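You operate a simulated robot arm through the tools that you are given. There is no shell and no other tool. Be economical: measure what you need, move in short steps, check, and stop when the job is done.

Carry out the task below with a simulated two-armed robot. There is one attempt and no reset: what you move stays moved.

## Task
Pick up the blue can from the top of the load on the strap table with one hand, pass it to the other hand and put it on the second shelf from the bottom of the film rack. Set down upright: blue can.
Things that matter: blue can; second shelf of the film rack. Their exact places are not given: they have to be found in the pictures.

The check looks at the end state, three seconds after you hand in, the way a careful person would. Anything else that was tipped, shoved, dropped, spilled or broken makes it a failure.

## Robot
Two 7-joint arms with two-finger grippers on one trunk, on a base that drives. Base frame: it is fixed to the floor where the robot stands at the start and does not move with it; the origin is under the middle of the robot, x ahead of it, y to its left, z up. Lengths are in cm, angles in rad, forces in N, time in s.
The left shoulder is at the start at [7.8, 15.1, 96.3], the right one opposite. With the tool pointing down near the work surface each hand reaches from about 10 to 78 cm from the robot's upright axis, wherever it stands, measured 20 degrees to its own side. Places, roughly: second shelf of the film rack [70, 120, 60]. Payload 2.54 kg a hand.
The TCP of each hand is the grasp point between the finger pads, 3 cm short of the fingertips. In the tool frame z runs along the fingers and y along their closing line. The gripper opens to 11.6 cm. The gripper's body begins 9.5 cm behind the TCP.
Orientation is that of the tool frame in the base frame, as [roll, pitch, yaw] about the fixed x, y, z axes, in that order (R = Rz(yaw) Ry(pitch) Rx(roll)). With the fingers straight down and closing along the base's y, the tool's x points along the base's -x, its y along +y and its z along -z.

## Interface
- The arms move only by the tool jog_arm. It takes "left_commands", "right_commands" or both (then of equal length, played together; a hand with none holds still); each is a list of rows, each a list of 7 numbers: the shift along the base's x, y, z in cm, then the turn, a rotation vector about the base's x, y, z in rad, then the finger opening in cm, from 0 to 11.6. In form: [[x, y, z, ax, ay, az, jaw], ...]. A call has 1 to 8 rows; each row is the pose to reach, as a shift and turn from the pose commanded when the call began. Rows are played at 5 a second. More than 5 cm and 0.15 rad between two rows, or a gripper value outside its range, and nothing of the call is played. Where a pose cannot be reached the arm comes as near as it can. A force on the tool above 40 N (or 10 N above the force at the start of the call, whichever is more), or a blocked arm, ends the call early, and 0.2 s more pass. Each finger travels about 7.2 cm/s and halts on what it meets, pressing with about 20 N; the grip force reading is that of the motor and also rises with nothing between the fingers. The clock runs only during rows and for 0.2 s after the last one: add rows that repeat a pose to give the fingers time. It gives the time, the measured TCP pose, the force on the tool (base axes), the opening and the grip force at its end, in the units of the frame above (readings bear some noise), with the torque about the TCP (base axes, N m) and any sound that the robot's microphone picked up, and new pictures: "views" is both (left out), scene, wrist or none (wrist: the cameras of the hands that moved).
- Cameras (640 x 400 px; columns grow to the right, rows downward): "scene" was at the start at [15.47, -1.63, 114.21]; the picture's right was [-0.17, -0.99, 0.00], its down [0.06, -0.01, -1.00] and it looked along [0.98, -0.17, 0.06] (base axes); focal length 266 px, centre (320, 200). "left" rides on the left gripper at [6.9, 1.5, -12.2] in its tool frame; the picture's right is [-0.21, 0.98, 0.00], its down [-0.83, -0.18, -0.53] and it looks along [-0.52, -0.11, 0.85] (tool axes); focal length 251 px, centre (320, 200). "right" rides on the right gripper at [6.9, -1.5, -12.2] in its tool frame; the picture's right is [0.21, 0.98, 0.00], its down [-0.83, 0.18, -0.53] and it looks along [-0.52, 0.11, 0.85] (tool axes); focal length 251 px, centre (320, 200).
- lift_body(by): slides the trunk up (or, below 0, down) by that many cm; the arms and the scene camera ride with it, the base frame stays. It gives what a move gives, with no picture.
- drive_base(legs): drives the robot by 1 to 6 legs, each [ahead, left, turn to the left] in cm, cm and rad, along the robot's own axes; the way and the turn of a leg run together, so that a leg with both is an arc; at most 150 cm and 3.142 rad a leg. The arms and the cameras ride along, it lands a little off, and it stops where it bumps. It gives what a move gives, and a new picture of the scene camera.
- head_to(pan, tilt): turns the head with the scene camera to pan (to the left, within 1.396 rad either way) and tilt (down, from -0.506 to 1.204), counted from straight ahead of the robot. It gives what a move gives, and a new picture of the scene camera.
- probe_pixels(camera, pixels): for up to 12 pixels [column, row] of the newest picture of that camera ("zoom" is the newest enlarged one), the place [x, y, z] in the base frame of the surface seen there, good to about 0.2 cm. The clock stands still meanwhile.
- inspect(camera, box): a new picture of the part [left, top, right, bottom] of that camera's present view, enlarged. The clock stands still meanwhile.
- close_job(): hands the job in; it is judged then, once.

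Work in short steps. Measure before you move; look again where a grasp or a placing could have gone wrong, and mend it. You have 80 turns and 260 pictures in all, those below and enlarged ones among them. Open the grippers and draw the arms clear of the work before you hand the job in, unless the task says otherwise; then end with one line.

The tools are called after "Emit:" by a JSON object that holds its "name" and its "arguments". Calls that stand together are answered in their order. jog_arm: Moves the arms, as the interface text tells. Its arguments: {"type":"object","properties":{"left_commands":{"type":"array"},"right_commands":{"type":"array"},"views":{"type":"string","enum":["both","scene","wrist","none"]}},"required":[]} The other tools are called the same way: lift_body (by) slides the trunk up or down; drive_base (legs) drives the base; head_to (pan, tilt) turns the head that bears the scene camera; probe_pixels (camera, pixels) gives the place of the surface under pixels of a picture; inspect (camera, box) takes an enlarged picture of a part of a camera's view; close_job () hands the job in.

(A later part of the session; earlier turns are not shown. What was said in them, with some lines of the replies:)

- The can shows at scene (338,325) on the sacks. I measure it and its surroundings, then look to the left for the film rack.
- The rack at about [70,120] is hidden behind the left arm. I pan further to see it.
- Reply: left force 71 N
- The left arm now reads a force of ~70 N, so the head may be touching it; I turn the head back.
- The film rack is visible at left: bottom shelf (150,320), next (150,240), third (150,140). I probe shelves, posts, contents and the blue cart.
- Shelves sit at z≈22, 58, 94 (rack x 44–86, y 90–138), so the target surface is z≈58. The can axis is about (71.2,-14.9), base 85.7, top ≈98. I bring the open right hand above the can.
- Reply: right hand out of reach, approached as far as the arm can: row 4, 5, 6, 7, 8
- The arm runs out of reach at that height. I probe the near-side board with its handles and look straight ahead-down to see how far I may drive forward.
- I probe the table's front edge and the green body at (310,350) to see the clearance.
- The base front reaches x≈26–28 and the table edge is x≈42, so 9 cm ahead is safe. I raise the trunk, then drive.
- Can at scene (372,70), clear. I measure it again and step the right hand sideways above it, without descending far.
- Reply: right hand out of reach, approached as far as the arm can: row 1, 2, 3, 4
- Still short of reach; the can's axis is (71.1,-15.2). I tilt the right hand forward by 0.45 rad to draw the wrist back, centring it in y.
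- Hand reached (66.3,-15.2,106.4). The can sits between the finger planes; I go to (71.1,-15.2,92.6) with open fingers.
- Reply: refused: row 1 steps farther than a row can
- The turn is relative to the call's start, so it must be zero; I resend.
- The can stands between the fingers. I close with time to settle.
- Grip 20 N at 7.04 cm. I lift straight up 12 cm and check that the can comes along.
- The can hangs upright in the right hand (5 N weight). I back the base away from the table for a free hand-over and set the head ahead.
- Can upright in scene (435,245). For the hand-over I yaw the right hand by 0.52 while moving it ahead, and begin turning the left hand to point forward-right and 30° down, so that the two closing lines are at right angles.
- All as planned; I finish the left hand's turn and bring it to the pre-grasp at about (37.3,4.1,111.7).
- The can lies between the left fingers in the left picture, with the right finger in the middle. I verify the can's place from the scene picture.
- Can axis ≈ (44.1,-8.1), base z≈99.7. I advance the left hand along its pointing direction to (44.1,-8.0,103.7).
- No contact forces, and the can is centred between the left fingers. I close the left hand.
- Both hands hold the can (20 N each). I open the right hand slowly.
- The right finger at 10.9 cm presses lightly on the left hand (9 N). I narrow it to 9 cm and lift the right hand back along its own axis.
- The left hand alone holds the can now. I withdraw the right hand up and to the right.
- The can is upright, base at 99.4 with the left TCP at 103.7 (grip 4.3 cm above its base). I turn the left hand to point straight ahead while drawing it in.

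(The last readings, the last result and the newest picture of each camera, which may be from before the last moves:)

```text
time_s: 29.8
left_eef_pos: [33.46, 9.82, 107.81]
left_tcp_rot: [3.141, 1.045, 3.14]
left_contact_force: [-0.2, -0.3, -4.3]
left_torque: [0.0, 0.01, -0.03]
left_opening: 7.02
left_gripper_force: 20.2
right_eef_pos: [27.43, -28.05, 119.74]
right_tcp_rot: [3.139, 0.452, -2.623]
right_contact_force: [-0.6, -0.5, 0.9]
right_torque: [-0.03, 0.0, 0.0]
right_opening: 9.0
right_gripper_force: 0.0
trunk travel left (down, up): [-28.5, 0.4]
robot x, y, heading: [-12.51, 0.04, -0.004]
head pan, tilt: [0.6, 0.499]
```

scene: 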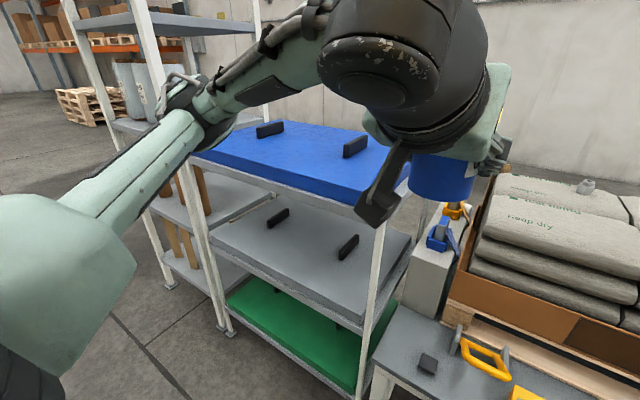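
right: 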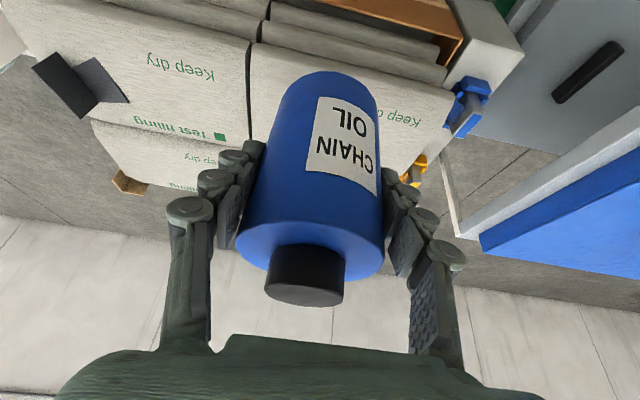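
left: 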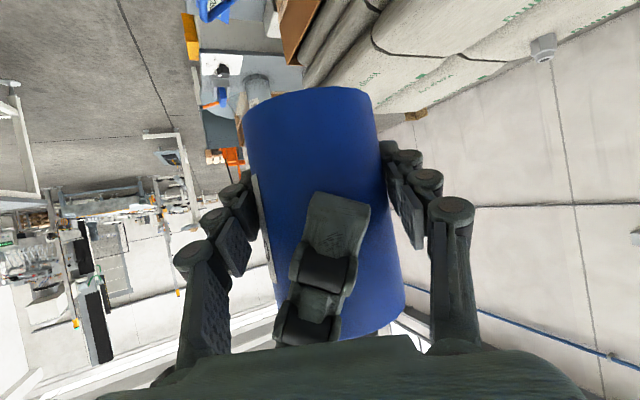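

Weight reads 4.5 N, grip firm. I back up 10 cm and drive left 60 cm along the cart front, then look at the rack.

Emit:
{"name": "drive_base", "arguments": {"legs": [[-10, 0, 0], [0, 60, 0]]}}

Emit:
{"name": "head_to", "arguments": {"pan": 0.3, "tilt": 0.5}}

```text
time_s: 36.8
left_eef_pos: [23.62, 70.23, 107.7]
left_tcp_rot: [-3.141, 1.046, 3.14]
left_contact_force: [0.7, -0.2, -3.9]
left_torque: [-0.02, 0.02, 0.02]
left_opening: 7.05
left_gripper_force: 20.0
right_eef_pos: [17.41, 32.44, 119.6]
right_tcp_rot: [3.139, 0.452, -2.624]
right_contact_force: [1.3, 0.1, 0.5]
right_torque: [0.0, 0.03, -0.03]
right_opening: 9.02
right_gripper_force: 0.0
trunk travel left (down, up): [-28.5, 0.4]
robot x, y, heading: [-22.52, 60.59, -0.004]
head pan, tilt: [0.6, 0.499]
```

scene: 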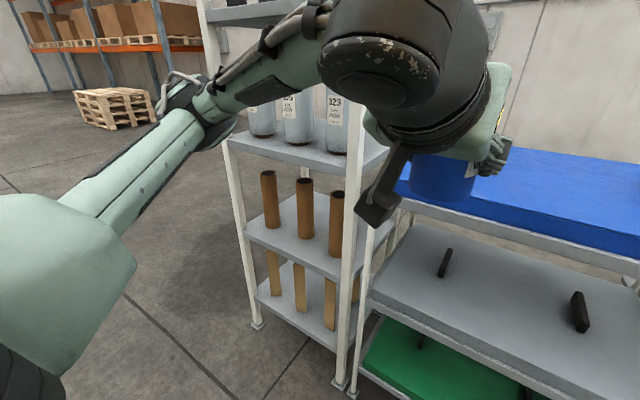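

```text
time_s: 37.6
left_eef_pos: [23.62, 70.2, 107.6]
left_tcp_rot: [3.141, 1.046, 3.139]
left_contact_force: [-0.2, -0.7, -4.2]
left_torque: [-0.02, 0.03, 0.0]
left_opening: 7.05
left_gripper_force: 20.3
right_eef_pos: [17.27, 32.35, 119.68]
right_tcp_rot: [3.14, 0.454, -2.624]
right_contact_force: [-0.2, -0.1, -0.6]
right_torque: [0.02, 0.01, 0.02]
right_opening: 9.02
right_gripper_force: 0.1
trunk travel left (down, up): [-28.5, 0.4]
robot x, y, heading: [-23.04, 60.47, -0.001]
head pan, tilt: [0.3, 0.499]
```

scene: 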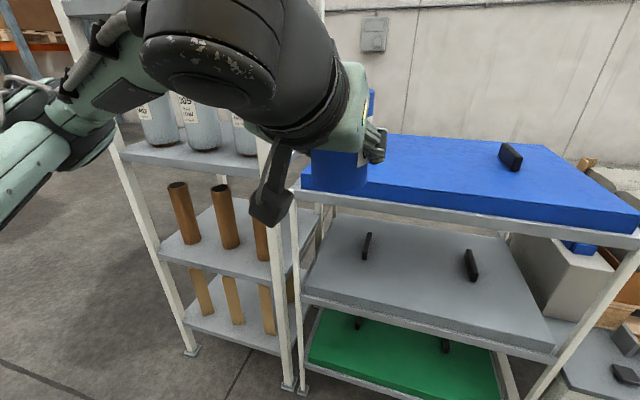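

Three cores stand on the second shelf at (190,240), (232,245), (262,255). I probe them, the shelf edges, and the shelf above.

Emit:
{"name": "probe_pixels", "arguments": {"camera": "scene", "pixels": [[178, 184], [189, 235], [221, 188], [231, 240], [262, 240], [240, 205], [165, 250], [230, 275], [300, 215], [215, 170], [262, 255], [210, 225]]}}

Emit:
{"name": "inspect", "arguments": {"camera": "scene", "box": [110, 130, 330, 290]}}

```text
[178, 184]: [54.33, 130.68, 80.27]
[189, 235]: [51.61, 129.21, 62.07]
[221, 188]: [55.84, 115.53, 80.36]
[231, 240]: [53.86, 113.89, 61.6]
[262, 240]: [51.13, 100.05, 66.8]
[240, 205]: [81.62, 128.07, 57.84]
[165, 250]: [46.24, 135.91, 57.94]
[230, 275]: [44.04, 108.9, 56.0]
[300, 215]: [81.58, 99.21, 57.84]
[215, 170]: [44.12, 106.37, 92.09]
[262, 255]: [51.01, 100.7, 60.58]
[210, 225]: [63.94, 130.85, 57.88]
```

```text
2.50 times, centred on (220, 210) of scene
```

zoom: 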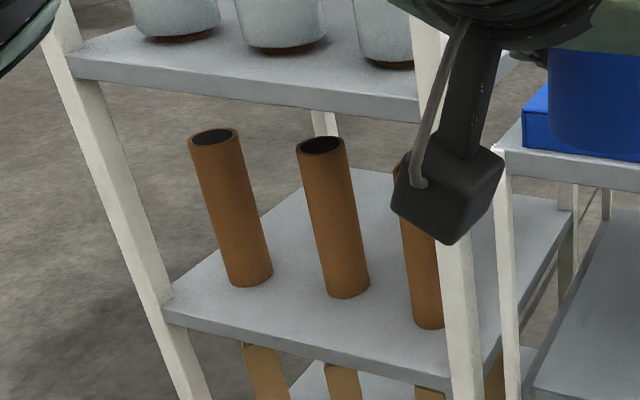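

Cores stand near (54,130), (56,115), (53.5,101); shelf front edge x=44, surface 57.9. I'll set the can at about (48.8,109.2), in front between two cores. First drive left 39 cm, then lower the trunk.

Emit:
{"name": "drive_base", "arguments": {"legs": [[0, 39, 0]]}}

Emit:
{"name": "lift_body", "arguments": {"by": -26}}

Emit:
{"name": "head_to", "arguments": {"pan": -0.05, "tilt": 0.3}}

```text
time_s: 41.9
left_eef_pos: [23.65, 109.17, 107.74]
left_tcp_rot: [3.141, 1.045, 3.139]
left_contact_force: [-0.2, 0.3, -4.5]
left_torque: [-0.01, -0.03, -0.01]
left_opening: 7.04
left_gripper_force: 20.3
right_eef_pos: [17.47, 71.37, 119.73]
right_tcp_rot: [3.141, 0.451, -2.624]
right_contact_force: [-0.1, 0.3, -0.5]
right_torque: [-0.04, -0.01, -0.01]
right_opening: 9.01
right_gripper_force: 0.0
trunk travel left (down, up): [-28.5, 0.4]
robot x, y, heading: [-23.26, 99.57, -0.004]
head pan, tilt: [0.3, 0.499]
```

scene: 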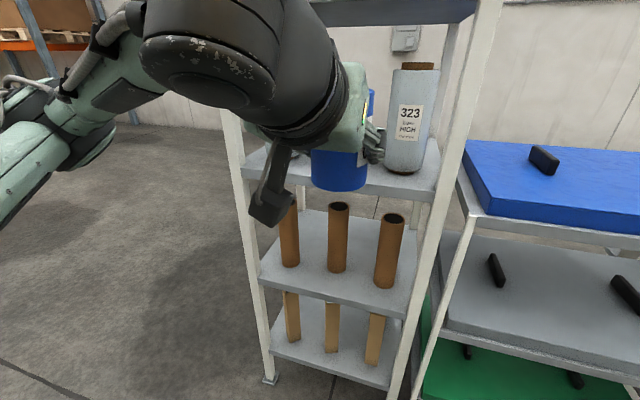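

```text
time_s: 44.6
left_eef_pos: [23.51, 109.21, 81.74]
left_tcp_rot: [3.139, 1.046, 3.14]
left_contact_force: [-0.2, -0.3, -4.4]
left_torque: [-0.02, 0.02, 0.0]
left_opening: 7.06
left_gripper_force: 20.3
right_eef_pos: [17.36, 71.32, 93.76]
right_tcp_rot: [3.141, 0.452, -2.623]
right_contact_force: [0.1, 0.3, -0.2]
right_torque: [0.01, -0.03, 0.01]
right_opening: 9.02
right_gripper_force: 0.0
trunk travel left (down, up): [-2.5, 26.4]
robot x, y, heading: [-23.0, 99.44, -0.003]
head pan, tilt: [0.3, 0.499]
```

```text
time_s: 45.4
left_eef_pos: [23.49, 109.25, 81.85]
left_tcp_rot: [3.141, 1.044, 3.14]
left_contact_force: [0.4, -1.1, -4.9]
left_torque: [0.01, 0.0, 0.0]
left_opening: 7.05
left_gripper_force: 19.6
right_eef_pos: [17.32, 71.43, 93.61]
right_tcp_rot: [3.139, 0.451, -2.622]
right_contact_force: [0.0, 0.2, 0.6]
right_torque: [-0.02, -0.03, 0.03]
right_opening: 9.02
right_gripper_force: 0.1
trunk travel left (down, up): [-2.5, 26.4]
robot x, y, heading: [-23.33, 99.18, 0.002]
head pan, tilt: [-0.051, 0.3]
```

scene: 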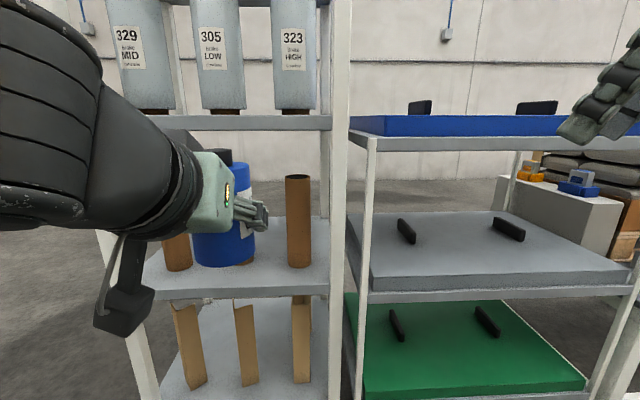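

Now I lower the left hand 16 cm in front of the rack while extending it 8 cm, can base then ≈61.

Emit:
{"name": "jog_arm", "arguments": {"left_commands": [[2, 0, -2.5, 0, 0, 0, 5], [4, 0, -5.5, 0, 0, 0, 5], [6, 0, -8.5, 0, 0, 0, 5], [8, 0, -11.5, 0, 0, 0, 5], [8, 0, -14, 0, 0, 0, 5], [8, 0, -16, 0, 0, 0, 5], [8, 0, -16, 0, 0, 0, 5]]}}

```text
time_s: 47.0
left_eef_pos: [31.5, 109.27, 65.68]
left_tcp_rot: [3.141, 1.047, 3.141]
left_contact_force: [-0.4, -0.1, -3.9]
left_torque: [0.02, 0.0, 0.02]
left_opening: 7.06
left_gripper_force: 20.3
right_eef_pos: [17.39, 71.27, 93.67]
right_tcp_rot: [3.139, 0.451, -2.624]
right_contact_force: [-0.1, 0.5, 0.4]
right_torque: [-0.03, 0.01, 0.04]
right_opening: 9.01
right_gripper_force: 0.0
trunk travel left (down, up): [-2.5, 26.4]
robot x, y, heading: [-22.73, 99.38, 0.001]
head pan, tilt: [-0.051, 0.3]
```

scene: 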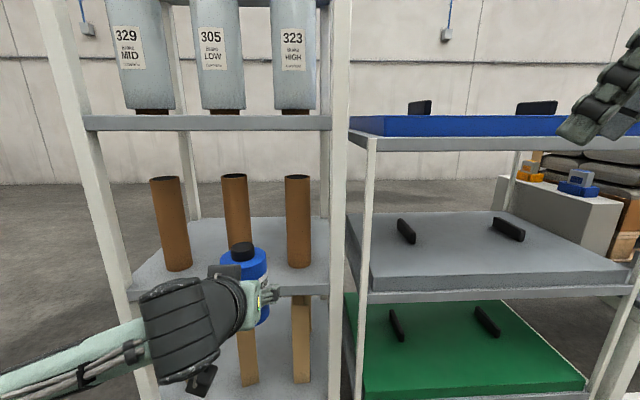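
left: 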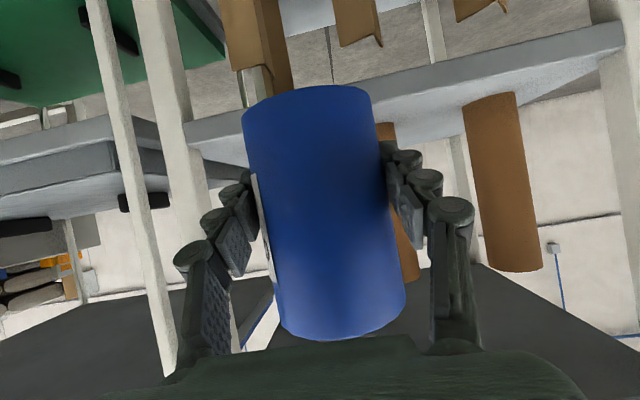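

I probe the cores' faces, shelf front edge and posts from this clear view.

Emit:
{"name": "probe_pixels", "arguments": {"camera": "scene", "pixels": [[172, 225], [236, 215], [298, 220], [155, 240], [189, 240], [287, 220], [310, 220], [224, 200], [249, 200], [300, 291], [165, 296], [243, 246]]}}

Emit:
{"name": "inspect", "arguments": {"camera": "scene", "box": [120, 160, 340, 320]}}

```text
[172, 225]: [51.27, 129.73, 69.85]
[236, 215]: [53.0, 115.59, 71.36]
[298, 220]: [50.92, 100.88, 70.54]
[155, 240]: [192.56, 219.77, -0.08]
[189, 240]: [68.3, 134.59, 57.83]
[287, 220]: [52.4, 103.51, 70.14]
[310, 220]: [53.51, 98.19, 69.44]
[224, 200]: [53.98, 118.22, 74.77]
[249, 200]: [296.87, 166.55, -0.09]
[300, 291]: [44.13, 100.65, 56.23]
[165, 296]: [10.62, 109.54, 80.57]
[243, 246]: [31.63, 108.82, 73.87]
```

```text
2.50 times, centred on (230, 240) of scene
```

zoom: 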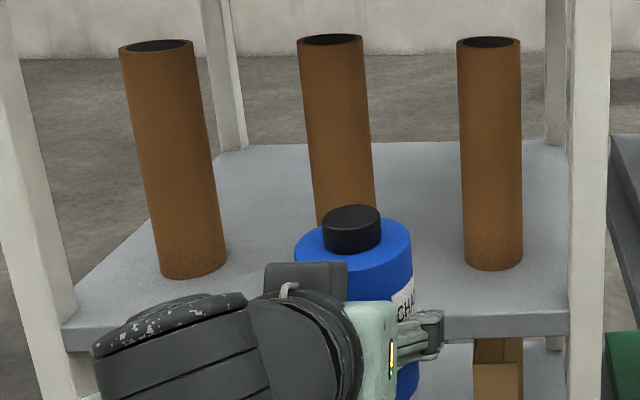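

Cores 2 and 3 are at (55.7,115.5) and (53.6,100.9), r≈2.7; target (48.8,109) holds. I drive ahead 10 cm; the can then stays short of the cores.

Emit:
{"name": "drive_base", "arguments": {"legs": [[10, 0, 0]]}}

Emit:
{"name": "inspect", "arguments": {"camera": "scene", "box": [100, 140, 380, 340]}}

Emit:
{"name": "inspect", "arguments": {"camera": "left", "box": [0, 0, 640, 400]}}

```text
time_s: 48.2
left_eef_pos: [41.52, 109.37, 65.73]
left_tcp_rot: [3.139, 1.045, 3.14]
left_contact_force: [0.0, 0.4, -4.4]
left_torque: [-0.01, 0.05, 0.02]
left_opening: 7.03
left_gripper_force: 19.9
right_eef_pos: [27.49, 71.4, 93.62]
right_tcp_rot: [3.14, 0.453, -2.622]
right_contact_force: [0.2, -0.1, -0.2]
right_torque: [-0.01, 0.0, 0.0]
right_opening: 9.01
right_gripper_force: 0.1
trunk travel left (down, up): [-2.5, 26.4]
robot x, y, heading: [-12.89, 99.37, 0.003]
head pan, tilt: [-0.051, 0.3]
```

scene: 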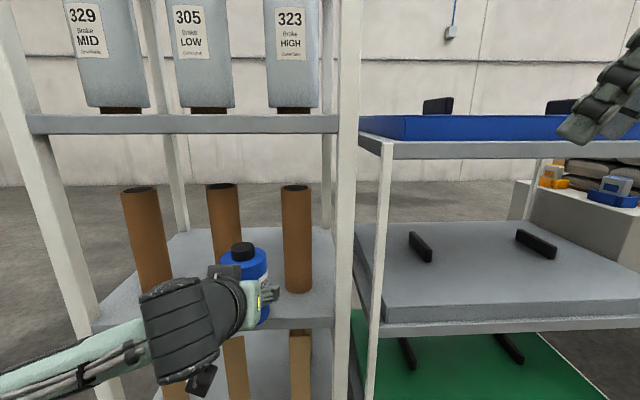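

```text
2.00 times, centred on (240, 240) of scene
```

zoom: 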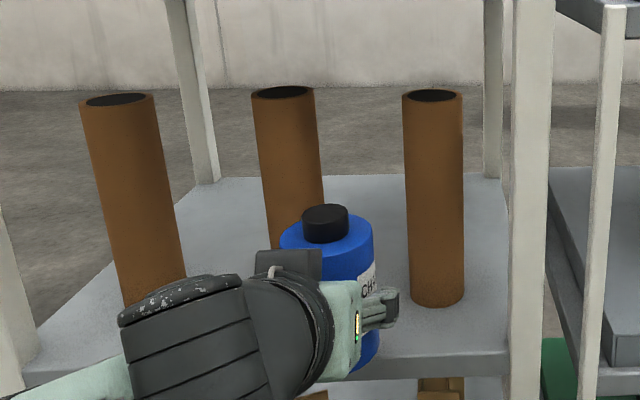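

```text
1.00 times, centred on (320, 200) of left (not enlarged: the box is as wide or as high as the picture)
```

zoom: 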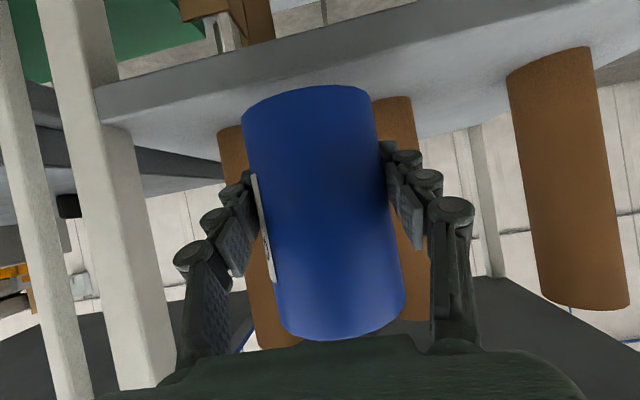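

Clear. I move in 7 cm at constant height (can base ≈61.4, shelf 57.9).

Emit:
{"name": "jog_arm", "arguments": {"left_commands": [[1.5, 0, 0, 0, 0, 0, 5], [3, 0, 0, 0, 0, 0, 5], [4.5, -0.1, 0, 0, 0, 0, 5], [6, -0.2, 0, 0, 0, 0, 5], [7, -0.2, 0, 0, 0, 0, 5], [7, -0.2, 0, 0, 0, 0, 5]]}}

Emit:
{"name": "inspect", "arguments": {"camera": "scene", "box": [140, 180, 340, 340]}}

```text
time_s: 49.6
left_eef_pos: [48.51, 109.14, 65.81]
left_tcp_rot: [3.138, 1.047, 3.141]
left_contact_force: [0.3, -0.1, -4.8]
left_torque: [-0.01, 0.02, 0.02]
left_opening: 7.06
left_gripper_force: 19.6
right_eef_pos: [27.4, 71.47, 93.53]
right_tcp_rot: [3.14, 0.451, -2.621]
right_contact_force: [0.6, 0.4, 0.4]
right_torque: [0.0, -0.03, 0.02]
right_opening: 9.0
right_gripper_force: 0.1
trunk travel left (down, up): [-2.5, 26.4]
robot x, y, heading: [-12.99, 99.06, 0.002]
head pan, tilt: [-0.051, 0.3]
```

scene: 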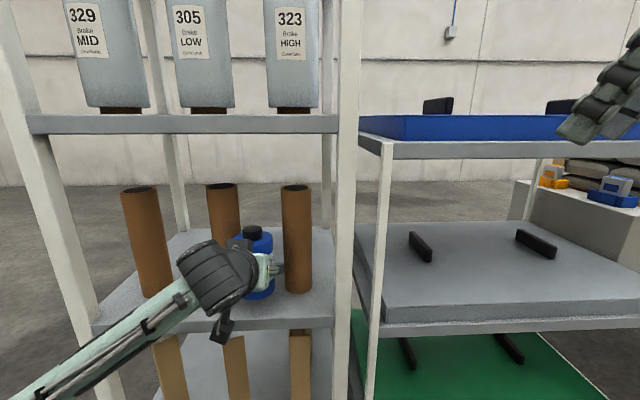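
left: 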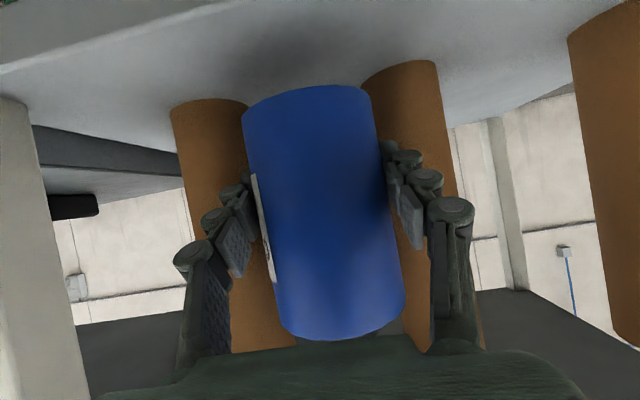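

```text
2.50 times, centred on (240, 260) of scene
```

zoom: 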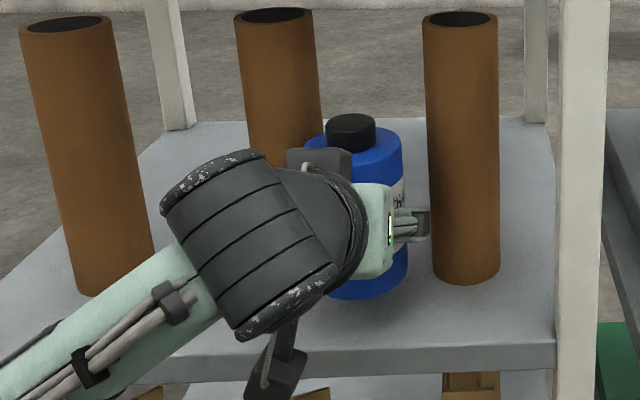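

I probe cap, body, finger tip and the neighbouring core before lowering.

Emit:
{"name": "probe_pixels", "arguments": {"camera": "zoom", "pixels": [[350, 122], [390, 145], [395, 290], [370, 296], [425, 228], [436, 240], [435, 290], [355, 320], [400, 165], [404, 270]]}}

```text
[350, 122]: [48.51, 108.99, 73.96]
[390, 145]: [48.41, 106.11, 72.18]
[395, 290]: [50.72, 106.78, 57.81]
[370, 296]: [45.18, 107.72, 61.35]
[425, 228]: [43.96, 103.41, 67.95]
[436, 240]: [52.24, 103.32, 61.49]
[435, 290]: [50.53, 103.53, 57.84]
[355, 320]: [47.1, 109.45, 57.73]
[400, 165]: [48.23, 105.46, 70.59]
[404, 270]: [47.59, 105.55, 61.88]
```

Can is plumb, base ≈61.2 over shelf 57.85. I lower 3.2 cm, then creep.

Emit:
{"name": "jog_arm", "arguments": {"left_commands": [[0, 0, -1, 0, 0, 0, 5], [0, 0, -2, 0, 0, 0, 5], [0, 0, -2.7, 0, 0, 0, 5], [0, 0, -3.1, 0, 0, 0, 5], [0, 0, -3.1, 0, 0, 0, 5]], "views": "none"}}

Emit:
{"name": "inspect", "arguments": {"camera": "scene", "box": [140, 180, 340, 340]}}

Emit:
{"name": "probe_pixels", "arguments": {"camera": "zoom", "pixels": [[350, 140], [390, 325], [370, 325], [370, 332], [380, 320], [380, 315]]}}

```text
time_s: 50.8
left_eef_pos: [48.49, 109.09, 62.65]
left_tcp_rot: [3.14, 1.045, 3.141]
left_contact_force: [-0.2, -0.3, -4.6]
left_torque: [0.0, -0.01, -0.01]
left_opening: 7.04
left_gripper_force: 19.9
right_eef_pos: [27.35, 71.42, 93.68]
right_tcp_rot: [3.139, 0.451, -2.621]
right_contact_force: [-0.3, 0.1, 0.3]
right_torque: [0.01, 0.02, 0.03]
right_opening: 8.99
right_gripper_force: 0.1
trunk travel left (down, up): [-2.5, 26.4]
robot x, y, heading: [-12.63, 99.41, -0.002]
head pan, tilt: [-0.051, 0.3]
```

```text
2.50 times, centred on (240, 260) of scene
```

zoom: 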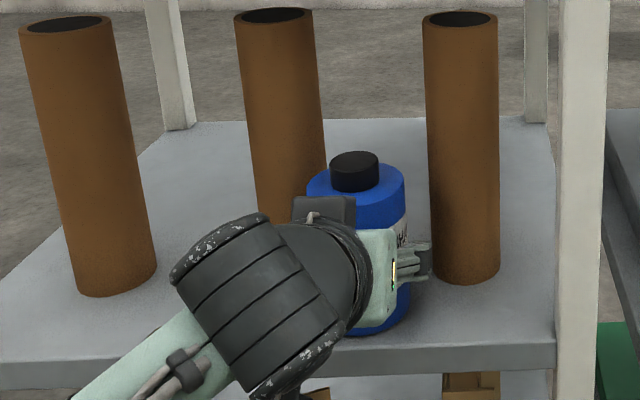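

```text
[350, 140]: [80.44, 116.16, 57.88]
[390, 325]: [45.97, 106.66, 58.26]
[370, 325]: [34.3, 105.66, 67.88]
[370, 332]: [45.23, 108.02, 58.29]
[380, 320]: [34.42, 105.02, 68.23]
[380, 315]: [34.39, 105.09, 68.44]
```

No contact yet (weight still 4.6 N), about 0.3 cm left. I creep down until the force changes.

Emit:
{"name": "jog_arm", "arguments": {"left_commands": [[0, 0, -0.15, 0, 0, 0, 5], [0, 0, -0.3, 0, 0, 0, 5], [0, 0, -0.4, 0, 0, 0, 5], [0, 0, -0.4, 0, 0, 0, 5]], "views": "none"}}

```text
time_s: 51.8
left_eef_pos: [48.48, 109.19, 62.42]
left_tcp_rot: [-3.141, 1.05, 3.141]
left_contact_force: [-0.6, -0.4, 2.9]
left_torque: [0.01, -0.19, 0.0]
left_opening: 7.07
left_gripper_force: 19.5
right_eef_pos: [27.35, 71.37, 93.68]
right_tcp_rot: [3.141, 0.452, -2.619]
right_contact_force: [-0.2, -0.6, -0.5]
right_torque: [0.0, 0.0, 0.0]
right_opening: 8.99
right_gripper_force: 0.1
trunk travel left (down, up): [-2.5, 26.4]
robot x, y, heading: [-12.74, 99.67, -0.001]
head pan, tilt: [-0.051, 0.3]
```

The can rests on the shelf (force now +2.9 upward). I open gently to 8.6 cm.

Emit:
{"name": "jog_arm", "arguments": {"left_commands": [[0, 0, -0.3, 0, 0, 0, 7.2], [0, 0, -0.2, 0, 0, 0, 7.6], [0, 0, -0.1, 0, 0, 0, 8.2], [0, 0, 0, 0, 0, 0, 8.8], [0, 0, 0, 0, 0, 0, 8.8]]}}

Emit:
{"name": "inspect", "arguments": {"camera": "scene", "box": [140, 180, 340, 340]}}

```text
time_s: 53.0
left_eef_pos: [48.49, 109.07, 62.26]
left_tcp_rot: [3.141, 1.045, 3.141]
left_contact_force: [0.7, -0.4, -0.8]
left_torque: [0.02, -0.01, -0.04]
left_opening: 8.81
left_gripper_force: 0.0
right_eef_pos: [27.45, 71.38, 93.48]
right_tcp_rot: [3.14, 0.451, -2.621]
right_contact_force: [-0.2, -1.2, -0.2]
right_torque: [-0.02, 0.03, 0.02]
right_opening: 8.99
right_gripper_force: 0.1
trunk travel left (down, up): [-2.5, 26.4]
robot x, y, heading: [-13.0, 99.21, -0.003]
head pan, tilt: [-0.051, 0.3]
```

scene: 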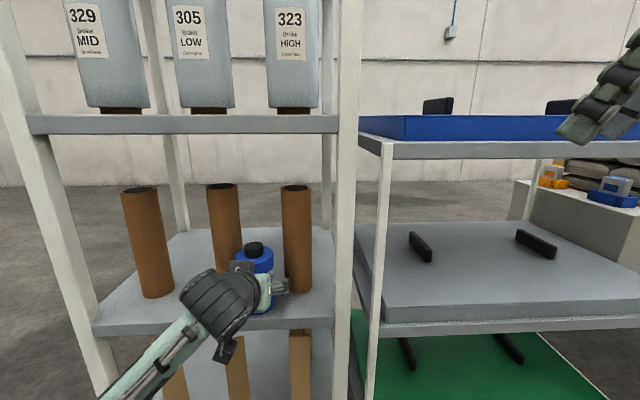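
left: 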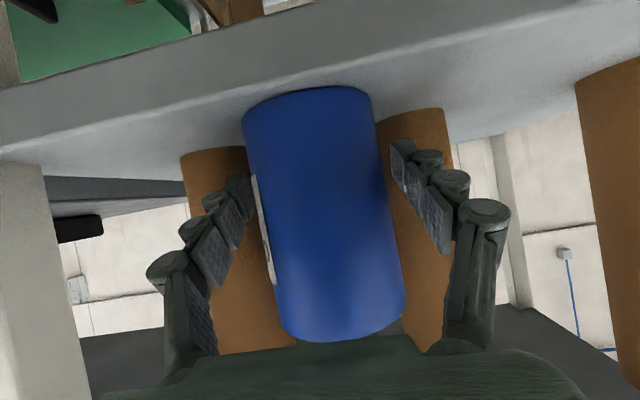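

```text
2.50 times, centred on (240, 260) of scene
```

zoom: 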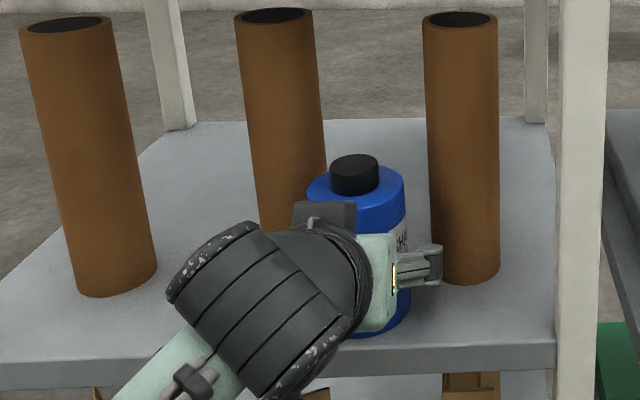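

The can stands free with gaps on both sides. I withdraw the left hand straight back along its axis.

Emit:
{"name": "jog_arm", "arguments": {"left_commands": [[-1, 0, 0.3, 0, 0, 0, 8.8], [-3, 0, 1, 0, 0, 0, 8.8], [-6, 0, 2, 0, 0, 0, 9], [-10, 0, 3, 0, 0, 0, 9], [-14, 0, 4, 0, 0, 0, 9], [-18, 0, 5, 0, 0, 0, 9]]}}

Emit:
{"name": "inspect", "arguments": {"camera": "scene", "box": [140, 180, 340, 340]}}

```text
time_s: 54.4
left_eef_pos: [34.85, 105.28, 67.57]
left_tcp_rot: [3.138, 1.046, 3.141]
left_contact_force: [0.9, 0.0, -0.1]
left_torque: [0.01, -0.01, 0.01]
left_opening: 9.0
left_gripper_force: 0.0
left hand out of reach, approached as far as the arm can: row 5, 6
right_eef_pos: [27.41, 71.41, 93.58]
right_tcp_rot: [3.139, 0.452, -2.624]
right_contact_force: [-0.5, -1.3, -0.5]
right_torque: [-0.02, -0.01, -0.02]
right_opening: 9.03
right_gripper_force: 0.0
trunk travel left (down, up): [-2.5, 26.4]
robot x, y, heading: [-12.73, 99.38, -0.006]
head pan, tilt: [-0.051, 0.3]
```

scene: 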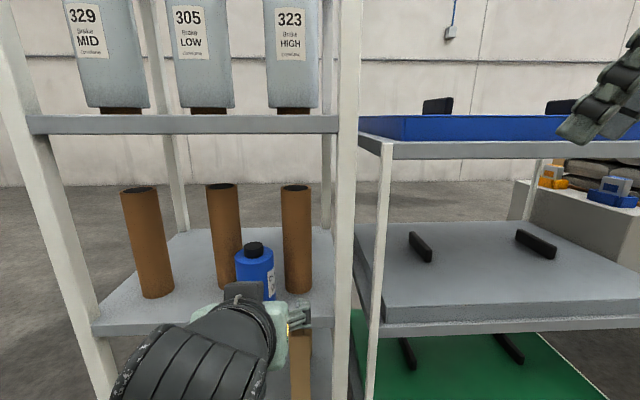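
left: 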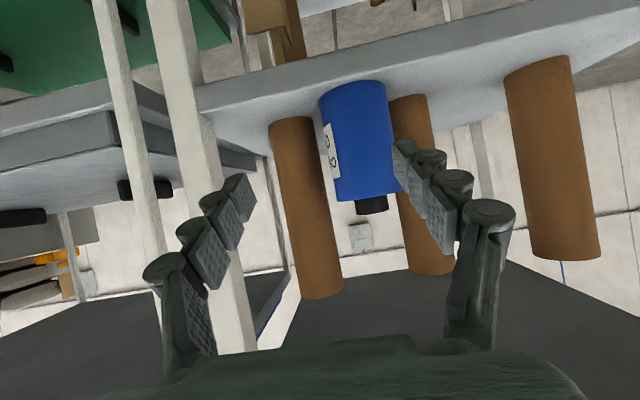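

```text
2.50 times, centred on (240, 260) of scene
```

zoom: 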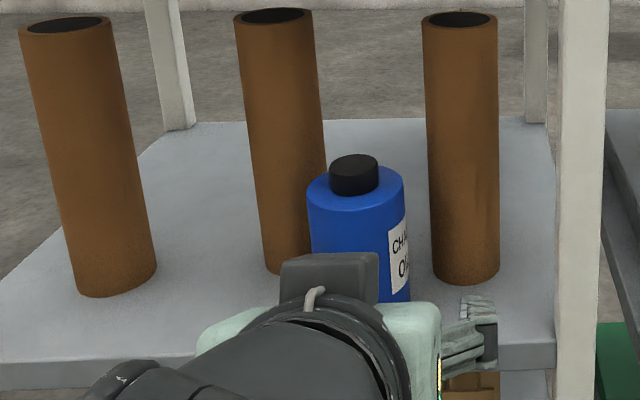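

The can stands upright and the hand is clear. I back the base away and take a last look.

Emit:
{"name": "drive_base", "arguments": {"legs": [[-25, 0, 0]]}}

Emit:
{"name": "inspect", "arguments": {"camera": "scene", "box": [140, 140, 380, 300]}}

Emit:
{"name": "inspect", "arguments": {"camera": "left", "box": [240, 60, 480, 210]}}

```text
time_s: 56.2
left_eef_pos: [10.32, 105.33, 67.55]
left_tcp_rot: [3.139, 1.046, 3.141]
left_contact_force: [0.2, 0.2, -0.2]
left_torque: [-0.02, 0.0, 0.0]
left_opening: 9.01
left_gripper_force: 0.1
right_eef_pos: [2.75, 71.41, 93.63]
right_tcp_rot: [3.141, 0.451, -2.622]
right_contact_force: [0.9, 0.8, 0.8]
right_torque: [-0.01, 0.01, 0.04]
right_opening: 8.99
right_gripper_force: 0.2
trunk travel left (down, up): [-2.5, 26.4]
robot x, y, heading: [-37.96, 99.54, -0.002]
head pan, tilt: [-0.051, 0.3]
```

scene: 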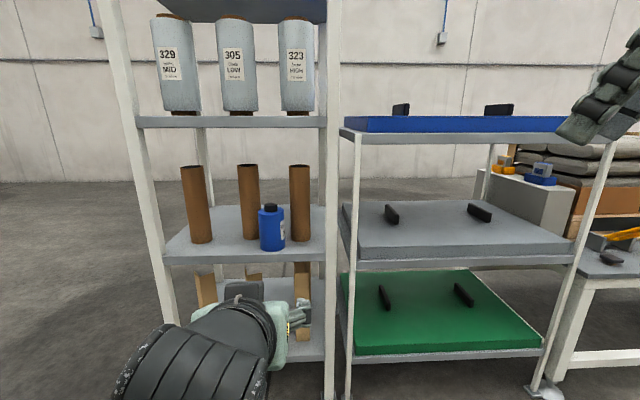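

```text
2.50 times, centred on (260, 220) of scene
```

zoom: 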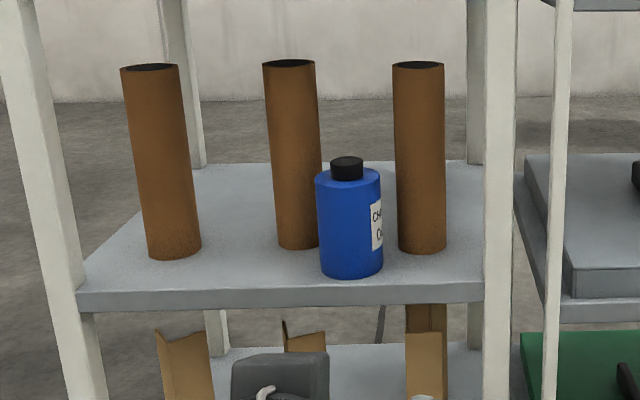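

```text
2.67 times, centred on (360, 135) of left
```

zoom: 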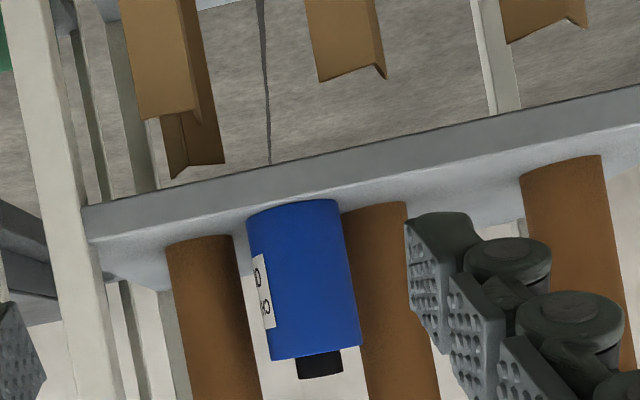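

The can stands upright on the second shelf with the cores untouched. I open both grippers fully and hand in.

Emit:
{"name": "jog_arm", "arguments": {"left_commands": [[0, 0, 0, 0, 0, 0, 11], [0, 0, 0, 0, 0, 0, 11.6], [0, 0, 0, 0, 0, 0, 11.6]], "right_commands": [[0, 0, 0, 0, 0, 0, 11], [0, 0, 0, 0, 0, 0, 11.6], [0, 0, 0, 0, 0, 0, 11.6]], "views": "none"}}

Emit:
{"name": "close_job", "arguments": {}}

```text
time_s: 57.0
left_eef_pos: [10.28, 105.48, 67.58]
left_tcp_rot: [3.137, 1.044, -3.141]
left_contact_force: [0.3, 0.0, -0.3]
left_torque: [0.0, 0.01, 0.02]
left_opening: 11.57
left_gripper_force: 0.0
right_eef_pos: [2.75, 71.36, 93.69]
right_tcp_rot: [3.141, 0.452, -2.621]
right_contact_force: [-0.5, 0.6, 1.1]
right_torque: [-0.03, 0.02, 0.01]
right_opening: 11.62
right_gripper_force: 0.0
trunk travel left (down, up): [-2.5, 26.4]
robot x, y, heading: [-37.78, 99.64, -0.001]
head pan, tilt: [-0.051, 0.3]
```

```text
The job is handed in.
```

The right hand picked up the blue can and passed it to the left, which set it upright on the second shelf of the film rack; the last pictures showed nothing else disturbed.
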